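You operate a simulated robot arm through the tools that you are given. There is no shell and no other tool.

The job below is to be done with a simulated robot arm. You get a single attempt, and the scene is never put back.

TASK
Wipe the checked plate clean under the camera, then test it until the display says OK.
Fine: black cloth, back where it lay; camera switch on; plate under the green aim lines before the camera test button. What is to be rubbed or washed off counts as gone when no trace of it is left.

Only the result counts: the job must be done as asked and must still hold three seconds after the hand-in. Knocking over, shifting, dropping, spilling or breaking anything else fails it. Flat cloth is picked up by pressing the open fingertips on it (5 to 10 N) and closing them slowly along it; thin cloth reads only 2 to 8 mm in the jaws.

THE ROBOT
A 7-joint arm with a fingered hand, fixed in place. Base frame: the origin is on the floor under the middle of its stand, x ahead of it, y to its left, z up; the work surface is at about z = 900. Readings come in mm, degrees, newtons and seconds.
With the tool pointing down near the work surface it reaches from about 180 to 800 mm from the base axis. Its first joint turns from -166.0 to 166.0 degrees. Payload 4.9 kg.
Tool frame: the origin (TCP) lies between the finger pads and is the grasp point; the fingertips stand 32 mm ahead of it; z points along the fingers, y is the line along which they close. The gripper opens to 192 mm; its body begins 89 mm behind the TCP. The gripper is a hand of 3 fingers: y runs from the thumb to the fingers, the wrist lies at [0, 0, -267] in the tool frame.
Orientation is told as [roll, pitch, yaw] about the base's x, y, z axes, in that order, counted from this pose: with the fingers straight down and closing along the base's y, the tool's x points along the base's -x, its y along +y and its z along -z.

THE INTERFACE
- The arm moves only by the tool send_rows. Its argument "increments" is a list that holds one entry, the list of rows, each a list of 6 numbers: the shift along the base's x, y, z in units of 50 mm (1.0 is 50 mm), then the turn, a rotation vector about the base's x, y, z in units of 6 degrees (1.0 is 6 degrees). In form: [[[x, y, z, ax, ay, az], ...]]. A call has 1 to 20 rows; each row shifts and turns the commanded pose from where the row before left it. A call with a number of a shift or a turn outside -1 to 1 is refused whole. A row lasts 0.2 s, in which the tool goes at most 50 mm and 8.6 degrees; a call with a longer step from one row to the next is refused whole. A pose out of reach is approached as far as the arm can. The call stops where the force on the tool passes 40 N (or 10 N more than at its start, if that is more) or the arm is blocked; 0.2 s more then pass. In this call time passes only in rows, and 0.2 s behind the last. The reply holds the time, the measured pose of the TCP, the force on the tool along the base axes, the opening and the grip force, in the units named above and with some noise, with the torque about the TCP (base axes, N m) and any sound that the robot's microphone picked up.
- Cameras (640 x 400 px; columns grow to the right, rows downward): "scene" is fixed at [49.4, -500.7, 1494.4]; the picture's right is [0.80, -0.60, 0.00], its down [-0.19, -0.25, -0.95] and it looks along [0.57, 0.76, -0.31] (base axes); focal length 318 px, centre (320, 200). "wrist" rides on the gripper at [80, -46, -113] in the tool frame; the picture's right is [0.50, 0.87, 0.00], its down [-0.67, 0.39, -0.63] and it looks along [-0.55, 0.32, 0.78] (tool axes); focal length 226 px, centre (320, 200). There is no depth. A picture from a camera that has moved, and an enlarged one, comes with that camera's place and axes in the base frame and with its lens.
- capture(camera): a new picture of that camera. It takes no simulated time.
- set_fingers(finger1, finger2, thumb_bend): sets how far each is bent, from 0 (flat) to 1 (curled in); at 0.3 the hand is open as for a grip, at 0.7 the pads meet at the TCP. One left out holds its place. A second passes; each finger stops where it meets its share of the squeeze, and holds until it gets a number again. It is the only way to open and close the hand. It gives what a move gives, with no picture; readings hold the bend of each and the force on the fingers (four entries, about 0 where the hand has none), thumb and palm.
- zoom(camera, box): a new picture of the part [left, top, right, bottom] of that camera's present view, enlarged. It takes no simulated time.
- sign_off(): hands the job in; it is judged then, once.

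Places have to be worked out from the pictures, the camera data and where the tool is seen. Open the gripper and draw the arm clear of the work before you hand the job in, unless the task says otherwise.

The tools are called as a command line: name --argument value ..., lists and objects as JSON in quotes. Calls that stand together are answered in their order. send_rows: Moves the arm, as the interface text tells. Its arguments: {"type":"object","properties":{"increments":{"type":"array"}},"required":["increments"]} The other tools are called the same way: set_fingers (finger1, finger2, thumb_bend) moves the fingers one by one; capture (camera) takes a picture; zoom (camera, box) takes an enlarged picture of a part of a camera's view; sign_off () hands the job in.

At the start:

```text
time: 0.0
ee_pos: [326.3, 440.9, 1199.1]
tcp_rot: [0.0, 0.0, 0.0]
force: [0.2, -0.8, 0.5]
torque: [-0.03, 0.03, 0.0]
opening: 191.9
gripper_force: 0.0
shape: jaw
bend: [0.3, 0.3, 0.3]
finger forces: [0.1, 0.0, 0.0, 0.0, 0.0, 0.0]
```

scene: 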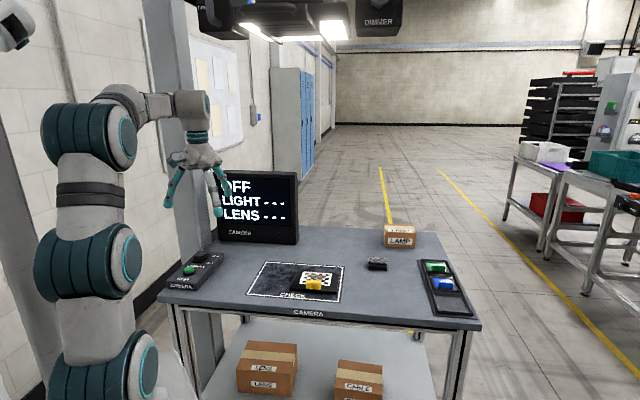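
wrist: 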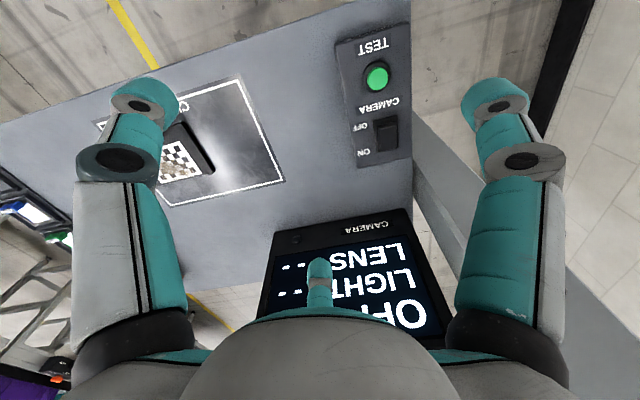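

I start by looking closer at the parts of the scene: the display, the plate, the cloths and the camera gear.

zoom --camera "scene" --box '[150, 160, 330, 310]'

zoom --camera "scene" --box '[240, 220, 400, 320]'

zoom --camera "scene" --box '[360, 220, 500, 330]'

zoom --camera "scene" --box '[180, 0, 420, 120]'

zoom --camera "wrist" --box '[300, 20, 460, 180]'

zoom --camera "wrist" --box '[80, 70, 300, 220]'

```text
2.67 times, centred on (240, 235) of scene
camera zoom: at [49.4, -500.7, 1494.4], right [0.8, -0.6, 0.0], down [-0.19, -0.25, -0.95], along [0.57, 0.76, -0.31], focal length 849 px, centre (533, 107)
```

zoom: 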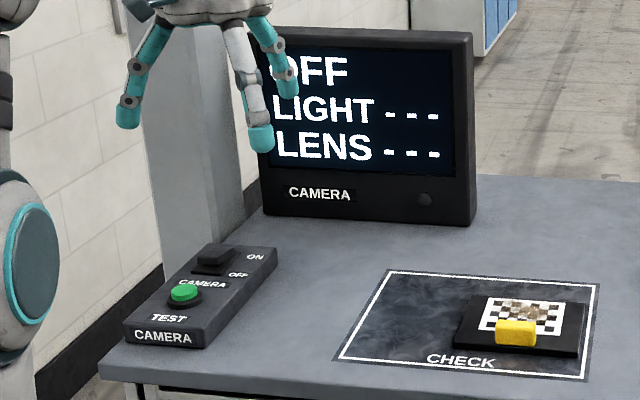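

```text
4.00 times, centred on (320, 270) of scene
camera zoom: at [49.4, -500.7, 1494.4], right [0.8, -0.6, 0.0], down [-0.19, -0.25, -0.95], along [0.57, 0.76, -0.31], focal length 1274 px, centre (320, -80)
```

zoom: 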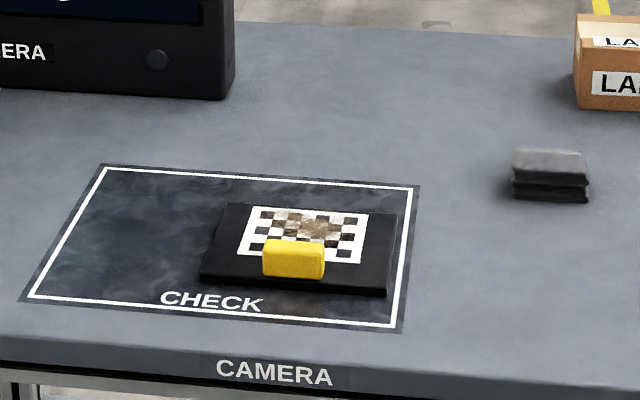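

```text
3.64 times, centred on (430, 275) of scene
camera zoom: at [49.4, -500.7, 1494.4], right [0.8, -0.6, 0.0], down [-0.19, -0.25, -0.95], along [0.57, 0.76, -0.31], focal length 1158 px, centre (-80, -73)
```

zoom: 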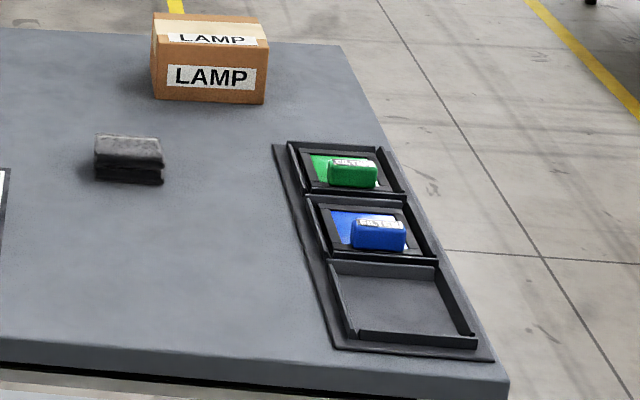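

```text
2.67 times, centred on (300, 60) of scene
camera zoom: at [49.4, -500.7, 1494.4], right [0.8, -0.6, 0.0], down [-0.19, -0.25, -0.95], along [0.57, 0.76, -0.31], focal length 849 px, centre (373, 573)
```

zoom: 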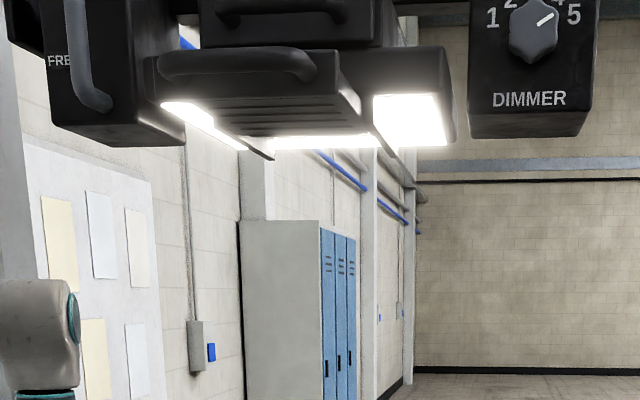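

```text
2.50 times, centred on (380, 100) of wrist
camera zoom: at [247.4, 394.0, 1313.3], right [-0.5, 0.87, 0.0], down [0.67, 0.39, 0.63], along [0.55, 0.32, -0.78], focal length 565 px, centre (170, 450)
```

zoom: 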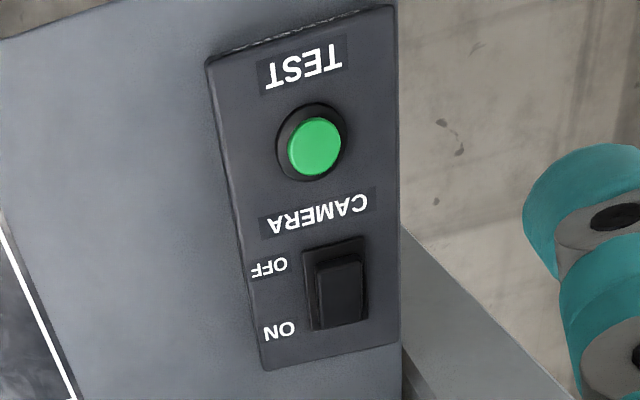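

```text
2.67 times, centred on (190, 145) of wrist
camera zoom: at [247.4, 394.0, 1313.3], right [-0.5, 0.87, 0.0], down [0.67, 0.39, 0.63], along [0.55, 0.32, -0.78], focal length 603 px, centre (667, 347)
```

zoom: 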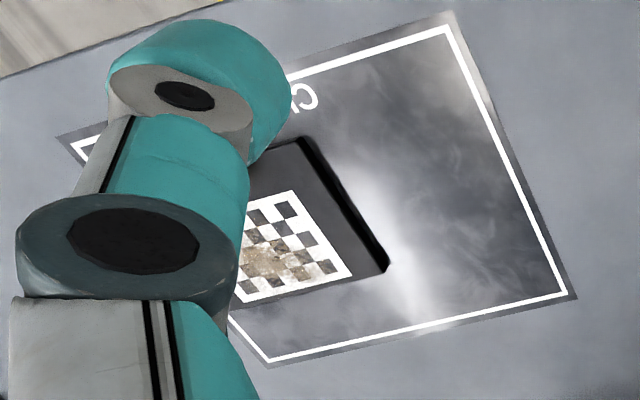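

The table is turned about 45° to my base frame: check area centre near (558, 300), plate near (593, 252), button near (267, 515), switch near (327, 590) and cloth near (830, 195). I zoom in on the overhead gear and the cloth before moving anything.

zoom --camera "scene" --box '[180, 0, 300, 60]'

zoom --camera "scene" --box '[290, 0, 410, 60]'

zoom --camera "scene" --box '[350, 240, 406, 280]'

zoom --camera "scene" --box '[280, 255, 352, 300]'

zoom --camera "scene" --box '[0, 0, 60, 60]'

zoom --camera "scene" --box '[170, 240, 240, 300]'

```text
5.33 times, centred on (240, 30) of scene
camera zoom: at [49.4, -500.7, 1494.4], right [0.8, -0.6, 0.0], down [-0.19, -0.25, -0.95], along [0.57, 0.76, -0.31], focal length 1698 px, centre (747, 1107)
```

zoom: 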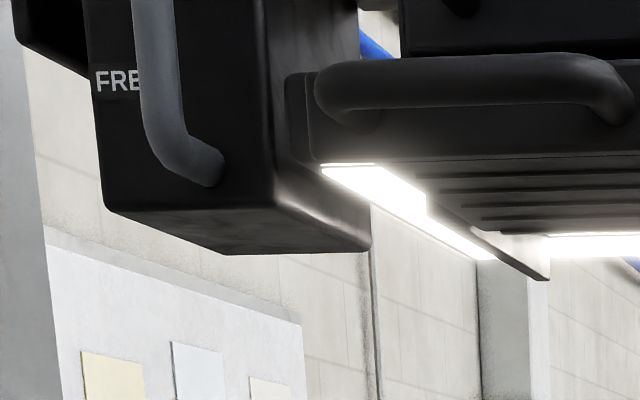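

```text
5.33 times, centred on (350, 30) of scene
camera zoom: at [49.4, -500.7, 1494.4], right [0.8, -0.6, 0.0], down [-0.19, -0.25, -0.95], along [0.57, 0.76, -0.31], focal length 1698 px, centre (160, 1107)
```

zoom: 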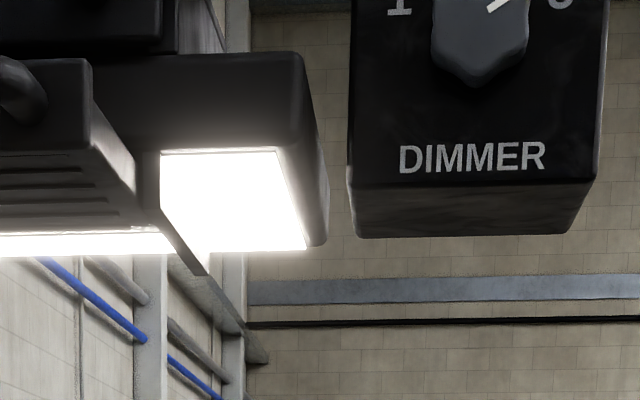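

```text
10.00 times, centred on (378, 260) of scene
camera zoom: at [49.4, -500.7, 1494.4], right [0.8, -0.6, 0.0], down [-0.19, -0.25, -0.95], along [0.57, 0.76, -0.31], focal length 3184 px, centre (-260, -400)
```

zoom: 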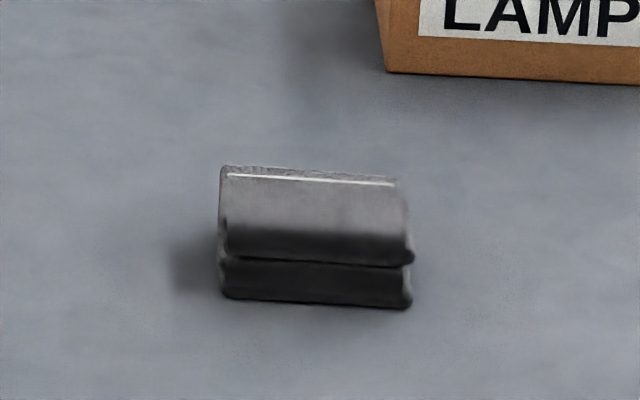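

```text
8.89 times, centred on (316, 278) of scene
camera zoom: at [49.4, -500.7, 1494.4], right [0.8, -0.6, 0.0], down [-0.19, -0.25, -0.95], along [0.57, 0.76, -0.31], focal length 2830 px, centre (356, -489)
```

zoom: 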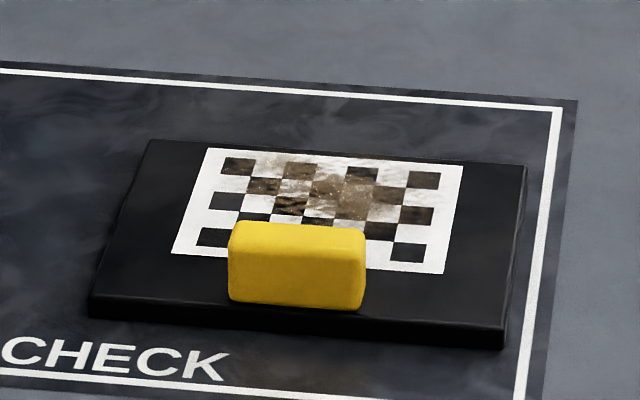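

```text
6.67 times, centred on (30, 30) of scene
camera zoom: at [49.4, -500.7, 1494.4], right [0.8, -0.6, 0.0], down [-0.19, -0.25, -0.95], along [0.57, 0.76, -0.31], focal length 2123 px, centre (2253, 1333)
```

zoom: 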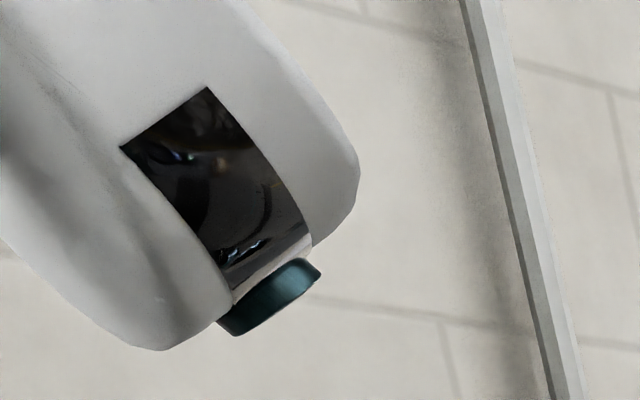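

```text
6.67 times, centred on (205, 270) of scene
camera zoom: at [49.4, -500.7, 1494.4], right [0.8, -0.6, 0.0], down [-0.19, -0.25, -0.95], along [0.57, 0.76, -0.31], focal length 2123 px, centre (1087, -267)
```

zoom: 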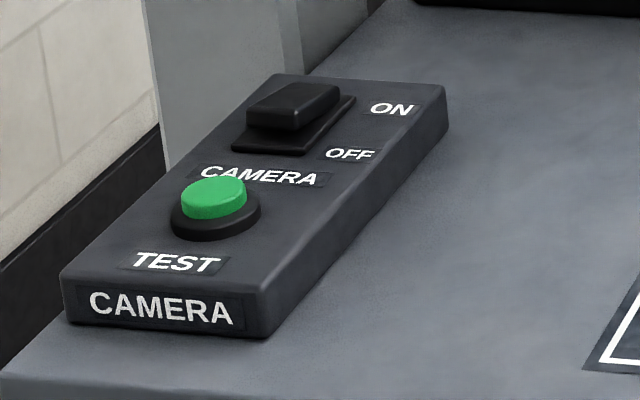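

The aim, box and cloth spots are roughly known, and the rocker looks to be in OFF (the far, ON end stands up). I turn the hand to the table's axes (yaw -45°) and come over the camera box for a closer look.

send_rows --increments '[[[-0.065, 0.25, -0.15, 0, 0, -0.9375], [-0.065, 0.25, -0.15, 0, 0, -0.9375], [-0.065, 0.25, -0.15, 0, 0, -0.9375], [-0.065, 0.25, -0.15, 0, 0, -0.9375], [-0.065, 0.25, -0.15, 0, 0, -0.9375], [-0.065, 0.25, -0.15, 0, 0, -0.9375], [-0.065, 0.25, -0.15, 0, 0, -0.9375], [-0.065, 0.25, -0.15, 0, 0, -0.9375]]]'

```text
time: 1.8
ee_pos: [299.6, 540.0, 1141.0]
tcp_rot: [0.0, 0.0, -45.0]
force: [0.6, -0.1, -0.1]
torque: [0.02, 0.01, 0.01]
opening: 192.0
gripper_force: 0.1
shape: jaw
bend: [0.3, 0.3, 0.3]
finger forces: [0.0, 0.0, 0.1, 0.0, 0.0, 0.2]
```

The hand is turned and at (300, 540, 1141). I take pictures from both cameras to fix the box and the other items.

capture --camera "wrist"

capture --camera "scene"

```text
taken
camera wrist: at [211.9, 563.5, 1255.3], right [0.26, 0.97, 0.0], down [0.75, -0.2, 0.63], along [0.61, -0.16, -0.78], focal length 226 px, centre (320, 200)
```

wrist: 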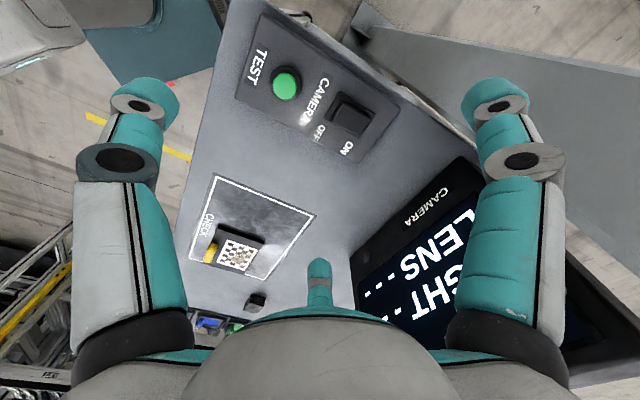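

```text
taken
```

scene: 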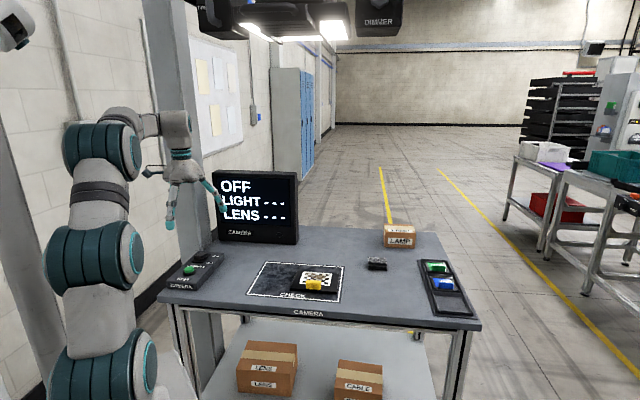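

The wrist picture puts the button near (265, 505) and the rocker near (325, 578). I zoom in on the box for the exact rocker shape.

zoom --camera "wrist" --box '[230, 20, 410, 170]'

zoom --camera "wrist" --box '[170, 160, 350, 340]'

```text
2.67 times, centred on (320, 95) of wrist
camera zoom: at [211.9, 563.5, 1255.3], right [0.26, 0.97, 0.0], down [0.75, -0.2, 0.63], along [0.61, -0.16, -0.78], focal length 603 px, centre (320, 480)
```

zoom: 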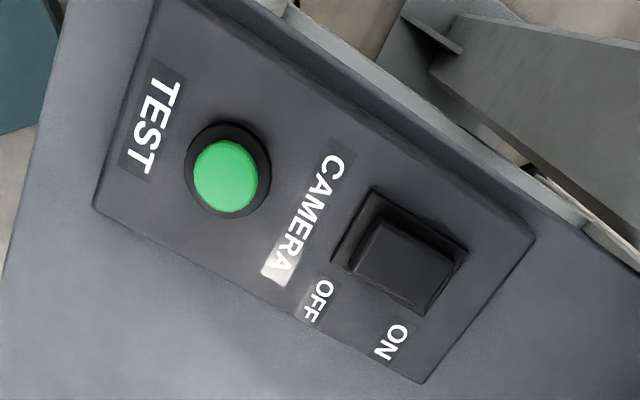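

```text
2.22 times, centred on (260, 250) of wrist
camera zoom: at [211.9, 563.5, 1255.3], right [0.26, 0.97, 0.0], down [0.75, -0.2, 0.63], along [0.61, -0.16, -0.78], focal length 502 px, centre (453, 89)
```

zoom: 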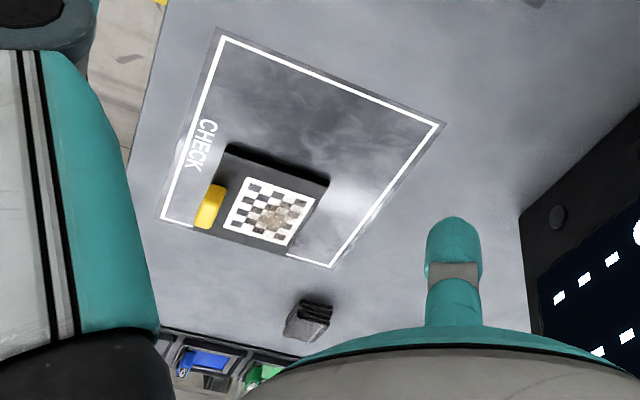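

The button's top is near (267, 505, 947), and the rocker's raised ON end near (346, 593, ~942). I close the fingers into a blunt tip for pressing.

set_fingers --finger1 0.7 --finger2 0.7 --thumb_bend 0.7

capture --camera "wrist"

zoom --camera "scene" --box '[130, 110, 250, 250]'

```text
time: 2.8
ee_pos: [300.9, 539.8, 1141.5]
tcp_rot: [0.0, -0.1, -44.9]
force: [0.0, 0.0, -0.1]
torque: [0.0, 0.01, -0.01]
opening: 3.4
gripper_force: 0.0
shape: fingers
bend: [0.69, 0.69, 0.7]
finger forces: [0.0, 0.1, 0.0, 0.0, 0.0, 0.0]
```

```text
taken
camera wrist: at [212.1, 563.1, 1255.2], right [0.26, 0.97, 0.0], down [0.75, -0.2, 0.63], along [0.61, -0.16, -0.78], focal length 226 px, centre (320, 200)
```

wrist: 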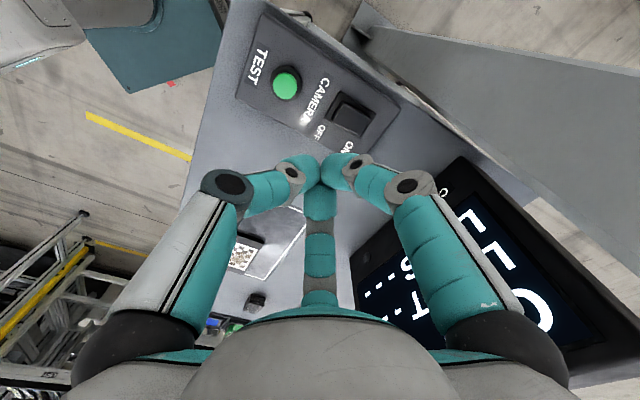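

```text
2.86 times, centred on (190, 180) of scene
camera zoom: at [49.4, -500.7, 1494.4], right [0.8, -0.6, 0.0], down [-0.19, -0.25, -0.95], along [0.57, 0.76, -0.31], focal length 910 px, centre (691, 257)
```

zoom: 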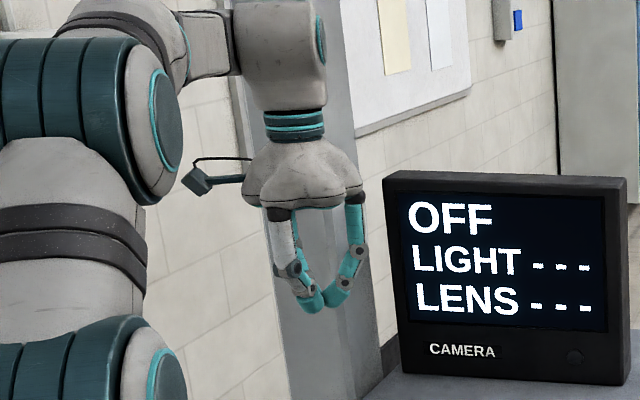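

The closed tip sits at the TCP line, about 32 mm ahead of it, as stated. I move over the ON end of the rocker and come down to just above it.

send_rows --increments '[[[0.245, 0.28, -0.6, 0, 0, 0], [0.245, 0.28, -0.6, 0, 0, 0], [0.245, 0.28, -0.6, 0, 0, 0], [0.245, 0.28, -0.6, 0, 0, 0], [0, 0, -0.3, 0, 0, 0]]]'

capture --camera "wrist"

zoom --camera "scene" --box '[150, 200, 250, 300]'

```text
time: 4.0
ee_pos: [353.8, 595.3, 1002.9]
tcp_rot: [0.0, 0.0, -44.8]
force: [0.5, -0.3, 0.6]
torque: [0.04, 0.02, 0.03]
opening: 3.3
gripper_force: 0.1
shape: fingers
bend: [0.7, 0.69, 0.7]
finger forces: [0.0, 0.1, 0.1, 0.1, 0.0, 0.0]
```

```text
taken
camera wrist: at [264.7, 617.8, 1117.0], right [0.26, 0.97, 0.0], down [0.75, -0.2, 0.63], along [0.61, -0.16, -0.78], focal length 226 px, centre (320, 200)
```

wrist: 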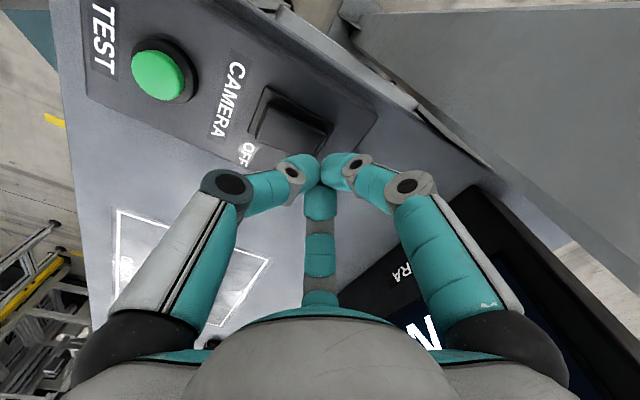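

```text
4.00 times, centred on (200, 250) of scene
camera zoom: at [49.4, -500.7, 1494.4], right [0.8, -0.6, 0.0], down [-0.19, -0.25, -0.95], along [0.57, 0.76, -0.31], focal length 1274 px, centre (800, 0)
```

zoom: 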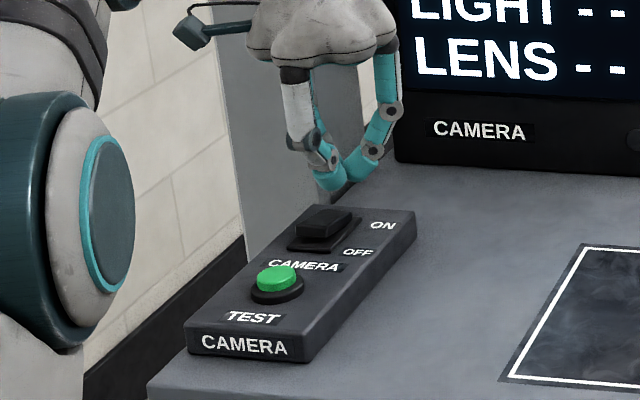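

The tip is 25 mm above the rocker near its ON end. I zoom in to check the alignment before pressing.

zoom --camera "wrist" --box '[220, 60, 400, 200]'

zoom --camera "scene" --box '[200, 230, 260, 270]'

```text
2.86 times, centred on (310, 130) of wrist
camera zoom: at [264.7, 617.8, 1117.0], right [0.26, 0.97, 0.0], down [0.75, -0.2, 0.63], along [0.61, -0.16, -0.78], focal length 646 px, centre (349, 400)
```

zoom: 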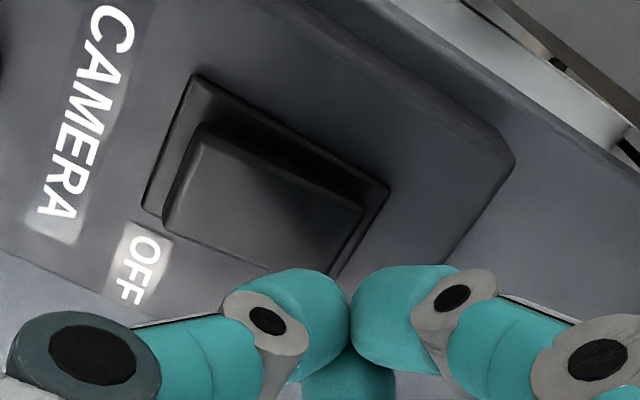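

```text
10.00 times, centred on (230, 250) of scene
camera zoom: at [49.4, -500.7, 1494.4], right [0.8, -0.6, 0.0], down [-0.19, -0.25, -0.95], along [0.57, 0.76, -0.31], focal length 3184 px, centre (1220, -300)
```

zoom: 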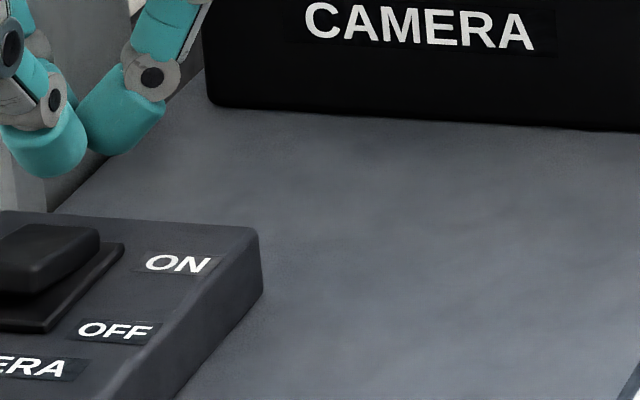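

The rocker centre works out near (326, 576) and its ON edge near (344, 595). I shift about 11 mm toward the rocker and press down in small steps, watching the force.

send_rows --increments '[[[-0.22, -0.07, 0, 0, 0, 0], [0, 0, -0.2, 0, 0, 0], [0, 0, -0.2, 0, 0, 0], [0, 0, -0.1, 0, 0, 0], [0, 0, -0.06, 0, 0, 0], [0, 0, -0.06, 0, 0, 0]]]'

zoom --camera "scene" --box '[150, 150, 310, 290]'

```text
time: 5.4
ee_pos: [339.9, 594.9, 977.1]
tcp_rot: [0.4, 0.1, -44.8]
force: [0.1, -3.7, 23.7]
torque: [-0.26, 0.09, 0.05]
opening: 1.7
gripper_force: 16.2
shape: fingers
bend: [0.7, 0.7, 0.71]
finger forces: [4.6, 5.8, 0.1, 0.0, 21.5, 0.0]
```

```text
2.86 times, centred on (230, 220) of scene
camera zoom: at [49.4, -500.7, 1494.4], right [0.8, -0.6, 0.0], down [-0.19, -0.25, -0.95], along [0.57, 0.76, -0.31], focal length 910 px, centre (577, 143)
```

zoom: 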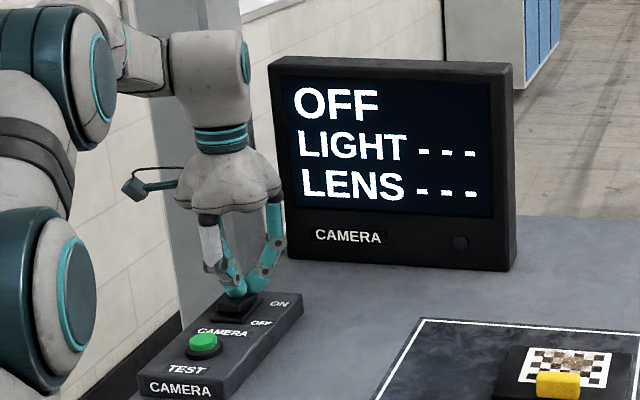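

Contact at 24 N, with the thumb tip bearing the load; the display still says OFF. I look closely at how the tip sits on the rocker.

zoom --camera "scene" --box '[190, 230, 240, 265]'

zoom --camera "wrist" --box '[220, 80, 400, 220]'

```text
11.43 times, centred on (215, 248) of scene
camera zoom: at [49.4, -500.7, 1494.4], right [0.8, -0.6, 0.0], down [-0.19, -0.25, -0.95], along [0.57, 0.76, -0.31], focal length 3639 px, centre (1520, -343)
```

zoom: 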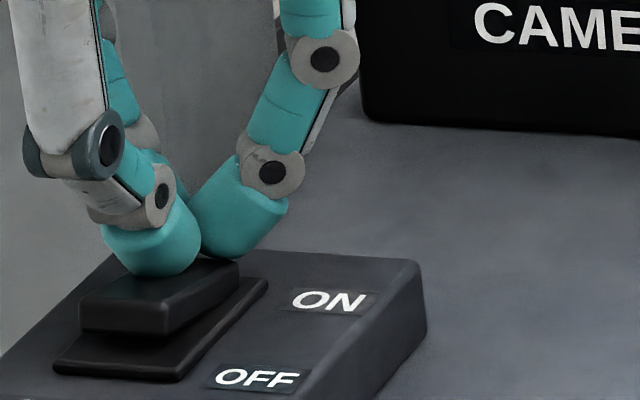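

```text
2.86 times, centred on (310, 150) of wrist
camera zoom: at [252.2, 616.0, 1091.1], right [0.26, 0.97, 0.01], down [0.75, -0.2, 0.63], along [0.61, -0.16, -0.77], focal length 646 px, centre (349, 343)
```

zoom: 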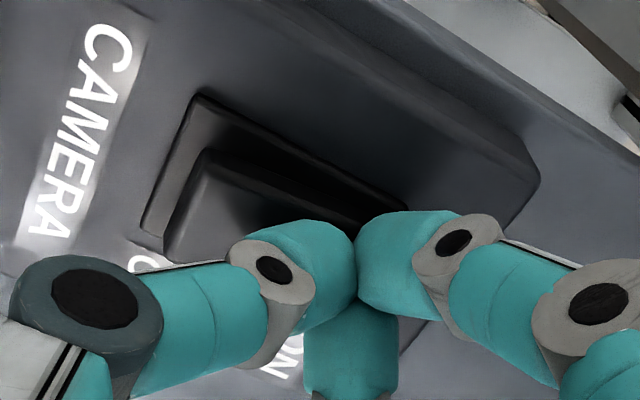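

The rocker's near (OFF-labelled) end seems to stand higher than its ON end, and pressing the ON end did not move it. I lift off and view it again before deciding.

send_rows --increments '[[[0, 0, 0.3, 0, 0, 0], [0, 0, 0.6, 0, 0, 0], [0, 0.2, 0.6, 0, 0, 0], [0.4, 0.4, 0.2, 0, 0, 0]]]'

zoom --camera "scene" --box '[190, 230, 240, 265]'

zoom --camera "wrist" --box '[150, 40, 350, 180]'

zoom --camera "scene" --box '[210, 165, 305, 245]'

```text
time: 6.4
ee_pos: [356.9, 621.0, 1059.2]
tcp_rot: [-0.2, 0.0, -45.0]
force: [-0.4, -0.6, 1.1]
torque: [-0.01, 0.01, -0.02]
opening: 3.6
gripper_force: 0.1
shape: fingers
bend: [0.69, 0.69, 0.7]
finger forces: [0.1, 0.0, 0.0, 0.0, 0.1, 0.1]
```

```text
11.43 times, centred on (215, 248) of scene
camera zoom: at [49.4, -500.7, 1494.4], right [0.8, -0.6, 0.0], down [-0.19, -0.25, -0.95], along [0.57, 0.76, -0.31], focal length 3639 px, centre (1520, -343)
```

zoom: 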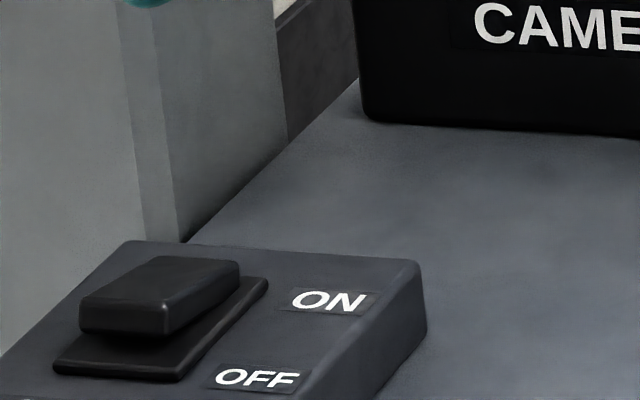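

```text
2.86 times, centred on (250, 110) of wrist
camera zoom: at [269.0, 644.8, 1173.0], right [0.26, 0.97, 0.0], down [0.75, -0.2, 0.63], along [0.61, -0.16, -0.78], focal length 646 px, centre (520, 457)
```

zoom: 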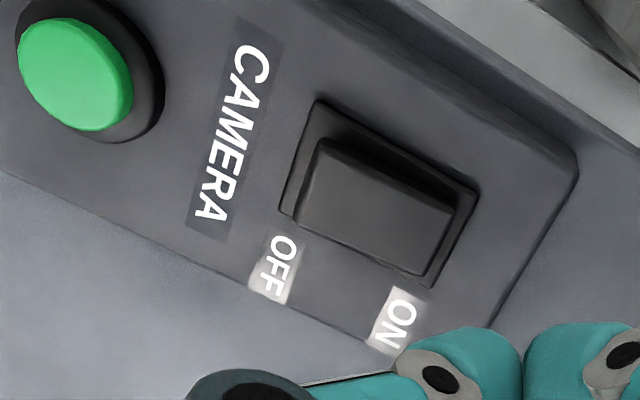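

```text
5.00 times, centred on (258, 205) of scene
camera zoom: at [49.4, -500.7, 1494.4], right [0.8, -0.6, 0.0], down [-0.19, -0.25, -0.95], along [0.57, 0.76, -0.31], focal length 1592 px, centre (632, 175)
```

zoom: 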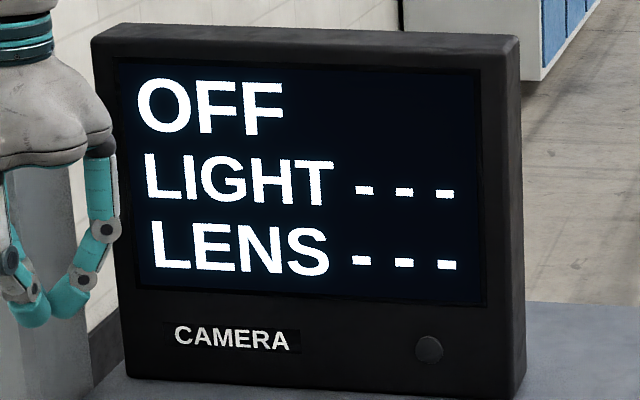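

Clearly the OFF-labelled end stands up and the ON end is down, while the display says OFF; so the raised end is the one that can be pressed to flip it. I move over that end (about (317, 565)) and press gently; this is reversible.

send_rows --increments '[[[-0.4, -0.56, -0.2, 0, 0, 0], [-0.39, -0.56, -0.4, 0, 0, 0], [0, 0, -0.5, 0, 0, 0]]]'

zoom --camera "scene" --box '[180, 225, 240, 270]'

zoom --camera "wrist" --box '[220, 60, 420, 200]'

```text
time: 7.2
ee_pos: [319.7, 566.4, 1004.2]
tcp_rot: [0.0, 0.0, -44.8]
force: [-0.9, -0.2, -0.4]
torque: [0.02, -0.01, 0.01]
opening: 3.0
gripper_force: 0.0
shape: fingers
bend: [0.69, 0.69, 0.7]
finger forces: [0.1, 0.0, 0.0, 0.0, 0.0, 0.0]
```

```text
8.89 times, centred on (210, 248) of scene
camera zoom: at [49.4, -500.7, 1494.4], right [0.8, -0.6, 0.0], down [-0.19, -0.25, -0.95], along [0.57, 0.76, -0.31], focal length 2830 px, centre (1298, -222)
```

zoom: 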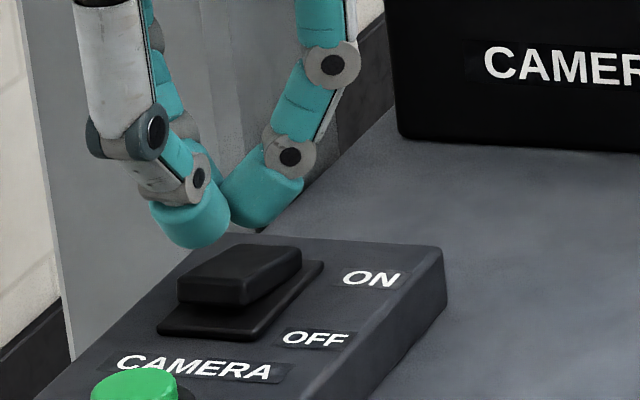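

```text
2.86 times, centred on (320, 130) of wrist
camera zoom: at [231.3, 589.3, 1118.1], right [0.26, 0.97, 0.0], down [0.75, -0.2, 0.63], along [0.61, -0.16, -0.78], focal length 646 px, centre (320, 400)
```

zoom: 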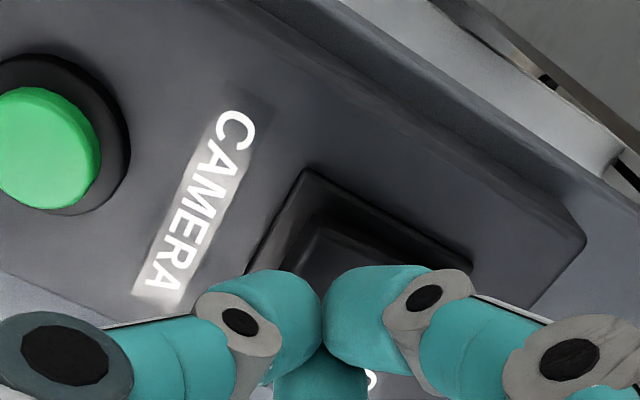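

The thumb tip is over the near end of the rocker. I press down in small steps.

send_rows --increments '[[[0, 0, -0.3, 0, 0, 0], [0, 0, -0.16, 0, 0, 0], [0, 0, -0.1, 0, 0, 0], [0, 0, -0.08, 0, 0, 0], [0, 0, -0.06, 0, 0, 0]]]'

zoom --camera "scene" --box '[150, 150, 310, 290]'

```text
time: 8.4
ee_pos: [321.2, 570.1, 980.2]
tcp_rot: [1.0, 0.4, -44.9]
force: [-2.4, -2.2, 9.5]
torque: [-0.01, 0.04, -0.02]
opening: 2.0
gripper_force: 7.0
shape: fingers
bend: [0.7, 0.7, 0.69]
finger forces: [7.2, 6.8, 0.0, 0.1, 0.0, 0.0]
stopped in row 5: the force on the tool passed its limit at 42 N (the readings are from after the stop); the commanded pose is now the measured one
```

```text
2.86 times, centred on (230, 220) of scene
camera zoom: at [49.4, -500.7, 1494.4], right [0.8, -0.6, 0.0], down [-0.19, -0.25, -0.95], along [0.57, 0.76, -0.31], focal length 910 px, centre (577, 143)
```

zoom: 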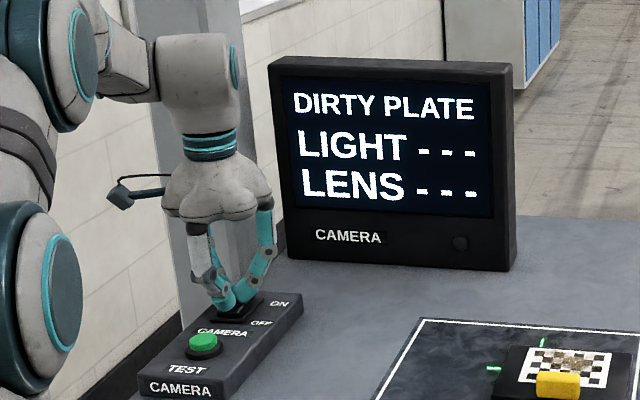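

The camera is on now: the display says DIRTY PLATE and green aim lines appear on the check mat. I lift off straight up and look at the aim lines and rocker.

send_rows --increments '[[[0, 0, 0.4, 0, 0, 0], [0, 0, 0.9, 0, 0, 0], [0.4, -0.2, 0.9, 0, 0, 0], [0.8, -0.6, 0.5, 0, 0, 0]]]'

zoom --camera "scene" --box '[240, 250, 352, 310]'

capture --camera "scene"

capture --camera "wrist"

```text
refused: row 3 steps farther than a row can; nothing moved
```

```text
5.71 times, centred on (296, 280) of scene
camera zoom: at [49.4, -500.7, 1494.4], right [0.8, -0.6, 0.0], down [-0.19, -0.25, -0.95], along [0.57, 0.76, -0.31], focal length 1819 px, centre (457, -257)
```

zoom: 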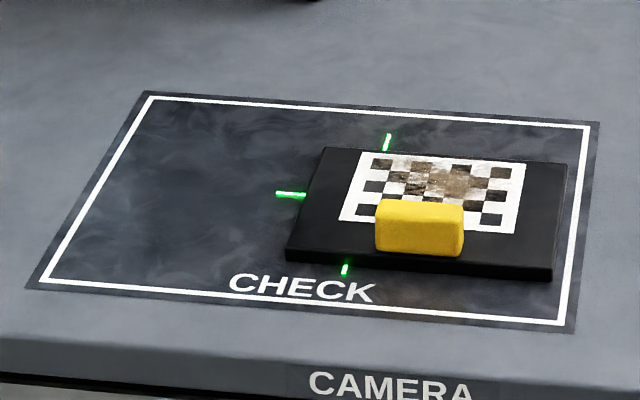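

```text
taken
```

scene: 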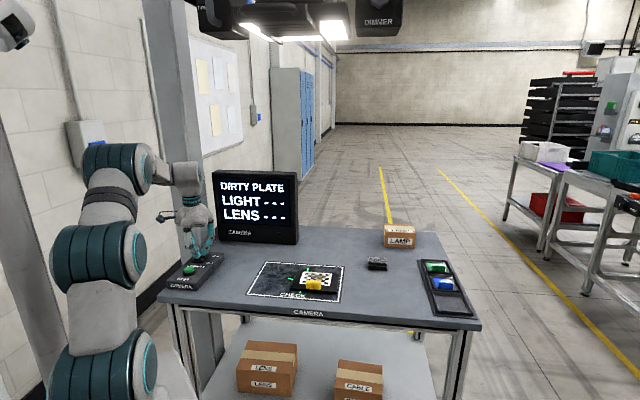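

```text
taken
camera wrist: at [232.0, 591.5, 1093.8], right [0.26, 0.97, 0.02], down [0.74, -0.21, 0.63], along [0.62, -0.15, -0.77], focal length 226 px, centre (320, 200)
```

wrist: 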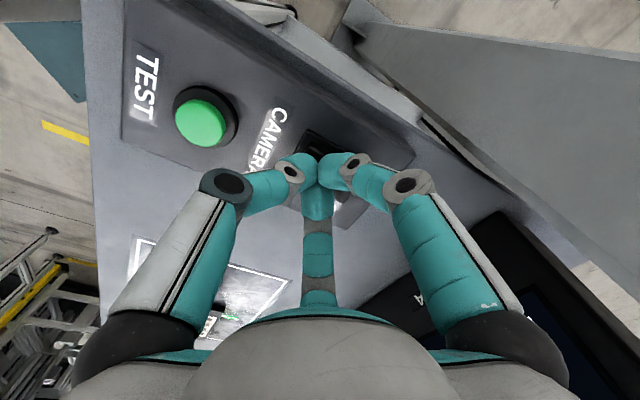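

The move was refused as one row was too long, so the tip still rests on the rocker. From this picture the aim centre works out near table coordinates e1≈203, e2≈603 (base about (570, 283)), the plate lying some 41 mm too far along +e1. I lift off with legal steps.

send_rows --increments '[[[0, 0, 0.3, 0, 0, 0], [0, 0, 0.7, 0, 0, 0], [0, 0, 0.9, 0, 0, 0], [0, 0, 0.9, 0, 0, 0]]]'

zoom --camera "scene" --box '[170, 165, 310, 300]'

```text
time: 9.4
ee_pos: [318.0, 569.3, 1118.7]
tcp_rot: [0.7, 0.2, -44.9]
force: [-0.3, -0.1, -1.8]
torque: [-0.03, 0.01, -0.01]
opening: 3.3
gripper_force: 0.0
shape: fingers
bend: [0.7, 0.7, 0.7]
finger forces: [0.0, 0.1, 0.1, 0.1, 0.0, 0.0]
```

```text
2.96 times, centred on (240, 232) of scene
camera zoom: at [49.4, -500.7, 1494.4], right [0.8, -0.6, 0.0], down [-0.19, -0.25, -0.95], along [0.57, 0.76, -0.31], focal length 943 px, centre (557, 104)
```

zoom: 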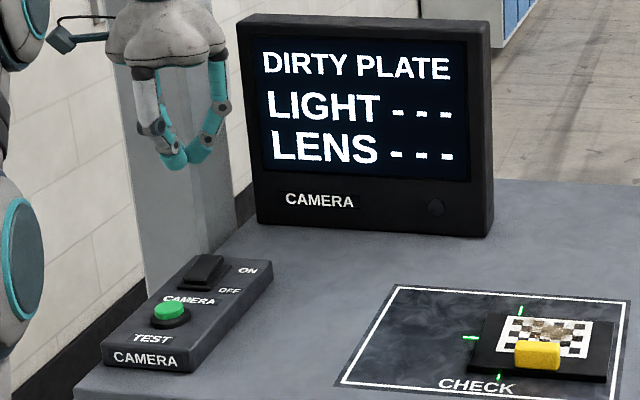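

The rocker stays flipped and the camera is on. I travel high over to the mat for a top view of the plate and aim lines, levelling the small tilt on the way.

send_rows --increments '[[[0.56, -0.6, 0.1, -0.11, -0.03, 0], [0.56, -0.62, 0.1, 0, 0, 0], [0.56, -0.62, 0.1, 0, 0, 0], [0.56, -0.62, 0.1, 0, 0, 0], [0.56, -0.62, 0.1, 0, 0, 0], [0.56, -0.62, 0.1, 0, 0, 0], [0.56, -0.62, 0.1, 0, 0, 0], [0.56, -0.62, 0.1, 0, 0, 0]]]'

capture --camera "wrist"

```text
time: 11.2
ee_pos: [543.3, 319.3, 1158.8]
tcp_rot: [0.5, -0.2, -44.9]
force: [-0.6, -0.3, 0.3]
torque: [0.0, 0.02, 0.0]
opening: 3.6
gripper_force: 0.0
shape: fingers
bend: [0.7, 0.7, 0.7]
finger forces: [0.1, 0.0, 0.0, 0.0, 0.0, 0.1]
```

```text
taken
camera wrist: at [453.2, 341.8, 1271.2], right [0.26, 0.97, 0.0], down [0.74, -0.2, 0.64], along [0.62, -0.16, -0.77], focal length 226 px, centre (320, 200)
```

wrist: 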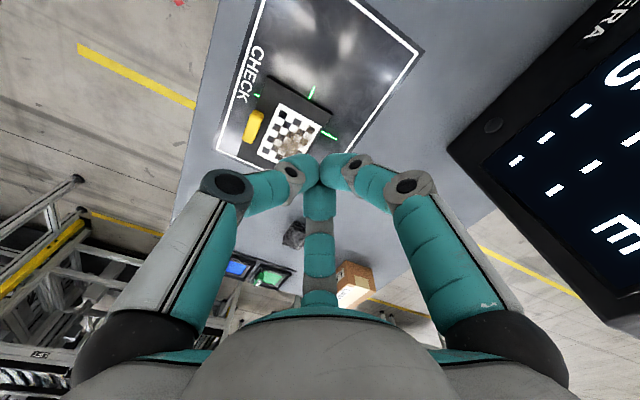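

Good view of the plate from above; I zoom in to measure the plate, checks and aim lines, and also look at the cloth area.

zoom --camera "wrist" --box '[210, 60, 370, 180]'

zoom --camera "wrist" --box '[210, 200, 400, 320]'

```text
3.33 times, centred on (290, 120) of wrist
camera zoom: at [453.2, 341.8, 1271.2], right [0.26, 0.97, 0.0], down [0.74, -0.2, 0.64], along [0.62, -0.16, -0.77], focal length 754 px, centre (420, 467)
```

zoom: 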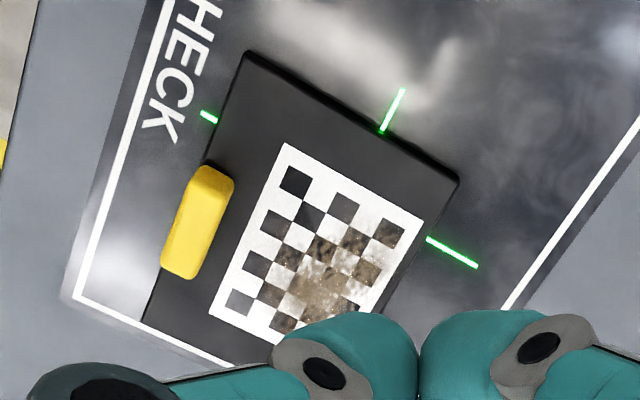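

```text
3.33 times, centred on (305, 260) of wrist
camera zoom: at [453.2, 341.8, 1271.2], right [0.26, 0.97, 0.0], down [0.74, -0.2, 0.64], along [0.62, -0.16, -0.77], focal length 754 px, centre (370, 0)
```

zoom: 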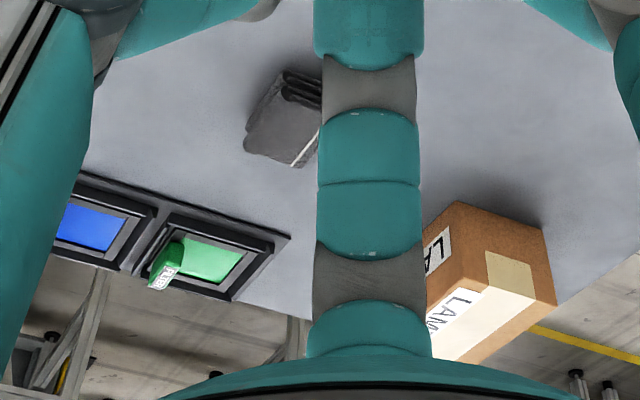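

Relative to the aim centre, the checks lie about 39 mm too far along +e1 and are already aligned along e2 (within ~2 mm). The yellow handle centre is near base (559, 212), top about z 935. I half-open the fingers and check their shape before gripping the handle.

set_fingers --finger1 0.55 --finger2 0.55 --thumb_bend 0.55

zoom --camera "scene" --box '[220, 130, 400, 250]'

capture --camera "wrist"

```text
time: 12.2
ee_pos: [541.6, 320.0, 1157.8]
tcp_rot: [0.5, -0.4, -44.9]
force: [0.0, -0.4, -0.4]
torque: [-0.01, 0.0, 0.02]
opening: 62.1
gripper_force: 0.0
shape: fingers
bend: [0.55, 0.55, 0.55]
finger forces: [0.0, 0.0, 0.1, 0.0, 0.0, 0.0]
```

```text
3.33 times, centred on (310, 190) of scene
camera zoom: at [49.4, -500.7, 1494.4], right [0.8, -0.6, 0.0], down [-0.19, -0.25, -0.95], along [0.57, 0.76, -0.31], focal length 1061 px, centre (353, 233)
```

zoom: 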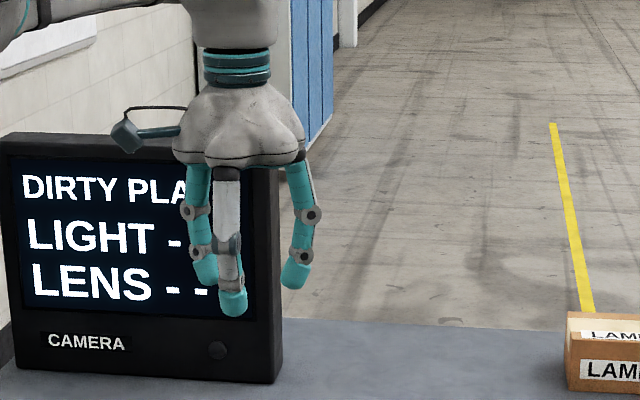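

```text
taken
camera wrist: at [453.0, 342.2, 1271.1], right [0.26, 0.97, 0.0], down [0.74, -0.2, 0.64], along [0.62, -0.16, -0.77], focal length 226 px, centre (320, 200)
```

wrist: 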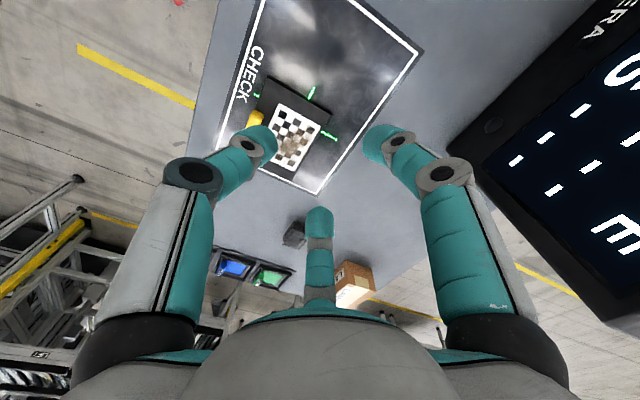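

The hand is a three-way symmetric one: at bend 0.55 the tips stand about 43 mm ahead of the TCP, about 50 mm off the axis. That clears the handle (about 48 x 16 mm), so I go above the handle at (559, 212) and down to z about 1000, levelling the tool.

send_rows --increments '[[[0.087, -0.54, -0.79, -0.08, 0.067, 0], [0.087, -0.54, -0.79, 0, 0, 0], [0.087, -0.54, -0.79, 0, 0, 0], [0.087, -0.54, -0.79, 0, 0, 0]]]'

zoom --camera "scene" --box '[260, 210, 372, 300]'

capture --camera "wrist"

```text
time: 13.2
ee_pos: [564.1, 213.2, 1000.5]
tcp_rot: [0.0, -0.4, -44.9]
force: [-0.1, -0.1, 0.7]
torque: [0.01, -0.01, 0.01]
opening: 62.4
gripper_force: 0.0
shape: fingers
bend: [0.55, 0.55, 0.55]
finger forces: [0.0, 0.0, 0.1, 0.0, 0.0, 0.1]
```

```text
4.44 times, centred on (316, 255) of scene
camera zoom: at [49.4, -500.7, 1494.4], right [0.8, -0.6, 0.0], down [-0.19, -0.25, -0.95], along [0.57, 0.76, -0.31], focal length 1415 px, centre (338, -44)
```

zoom: 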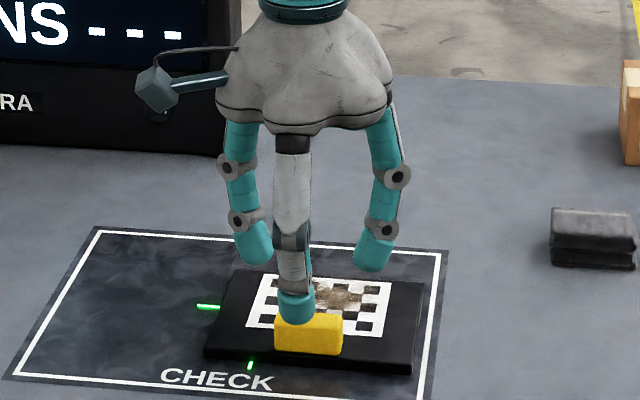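

```text
taken
camera wrist: at [475.5, 236.5, 1113.5], right [0.26, 0.97, 0.0], down [0.75, -0.2, 0.64], along [0.61, -0.17, -0.77], focal length 226 px, centre (320, 200)
```

wrist: 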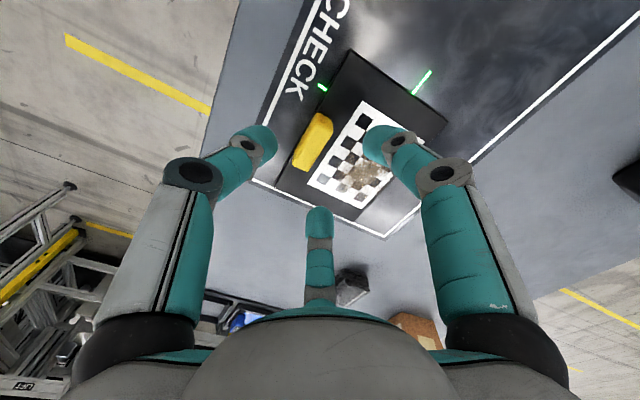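

The hand is above the handle. I zoom in for an exact handle position relative to the TCP.

zoom --camera "wrist" --box '[270, 90, 370, 200]'

zoom --camera "scene" --box '[285, 255, 345, 305]'

```text
3.64 times, centred on (320, 145) of wrist
camera zoom: at [475.5, 236.5, 1113.5], right [0.26, 0.97, 0.0], down [0.75, -0.2, 0.64], along [0.61, -0.17, -0.77], focal length 822 px, centre (320, 400)
```

zoom: 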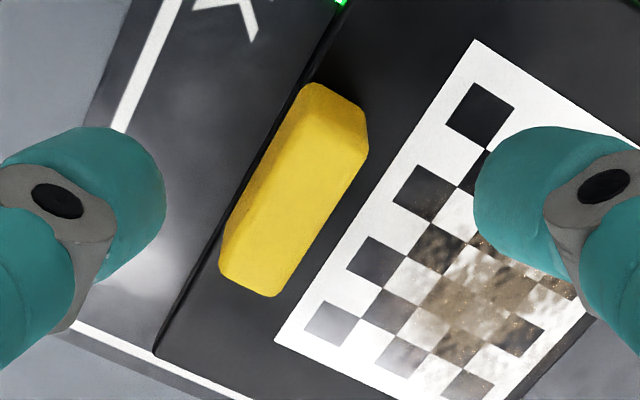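

```text
8.00 times, centred on (315, 280) of scene
camera zoom: at [49.4, -500.7, 1494.4], right [0.8, -0.6, 0.0], down [-0.19, -0.25, -0.95], along [0.57, 0.76, -0.31], focal length 2547 px, centre (360, -440)
```

zoom: 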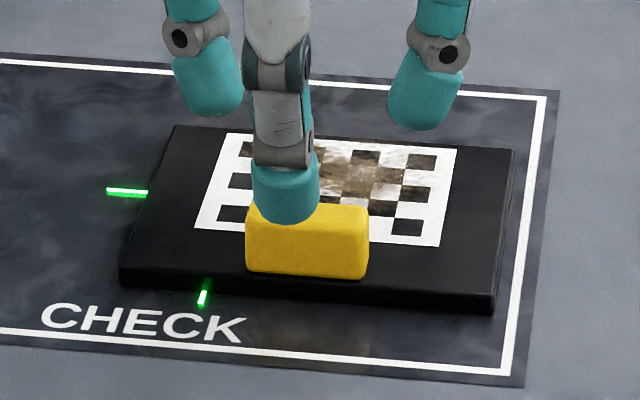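

The handle centre measures near (555.5, 210); I shift about 9 mm and lower the open fingers around the handle, tips staying a few mm above the plate.

send_rows --increments '[[[-0.17, -0.056, -0.1, 0, 0, 0], [0, 0, -0.3, 0, 0.06, 0], [0, 0, -0.25, 0, 0, 0], [0, 0, -0.12, 0, 0, 0]]]'

zoom --camera "scene" --box '[270, 240, 350, 300]'

zoom --camera "wrist" --box '[220, 90, 420, 260]'

```text
time: 14.2
ee_pos: [554.3, 214.0, 960.4]
tcp_rot: [-0.4, -0.1, -44.9]
force: [0.8, -0.7, 0.0]
torque: [0.01, 0.0, -0.03]
opening: 62.6
gripper_force: 0.0
shape: fingers
bend: [0.55, 0.55, 0.55]
finger forces: [0.0, 0.0, 0.0, 0.0, 0.0, 0.0]
```

```text
6.67 times, centred on (310, 270) of scene
camera zoom: at [49.4, -500.7, 1494.4], right [0.8, -0.6, 0.0], down [-0.19, -0.25, -0.95], along [0.57, 0.76, -0.31], focal length 2123 px, centre (387, -267)
```

zoom: 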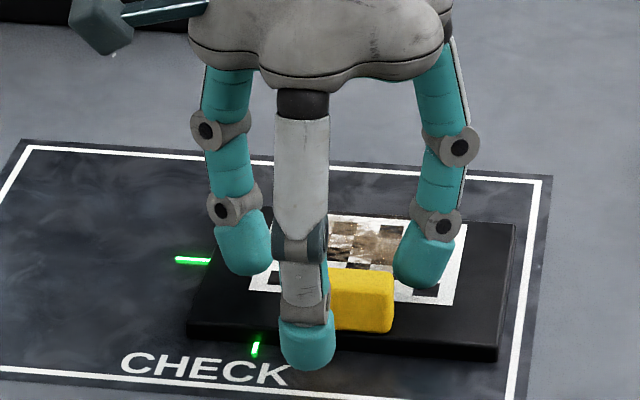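

```text
2.35 times, centred on (320, 175) of wrist
camera zoom: at [466.7, 236.7, 1074.9], right [0.26, 0.97, -0.01], down [0.75, -0.19, 0.63], along [0.61, -0.17, -0.78], focal length 532 px, centre (320, 259)
```

zoom: 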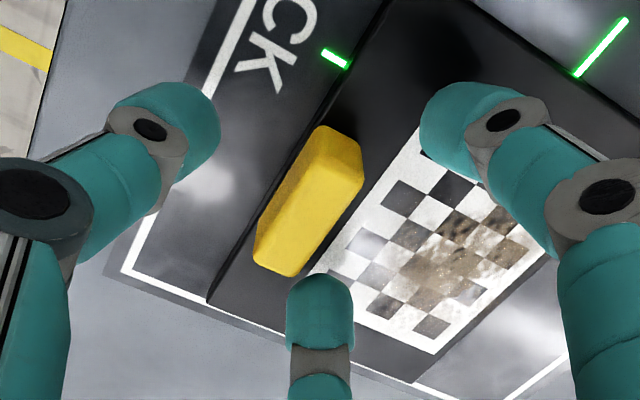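

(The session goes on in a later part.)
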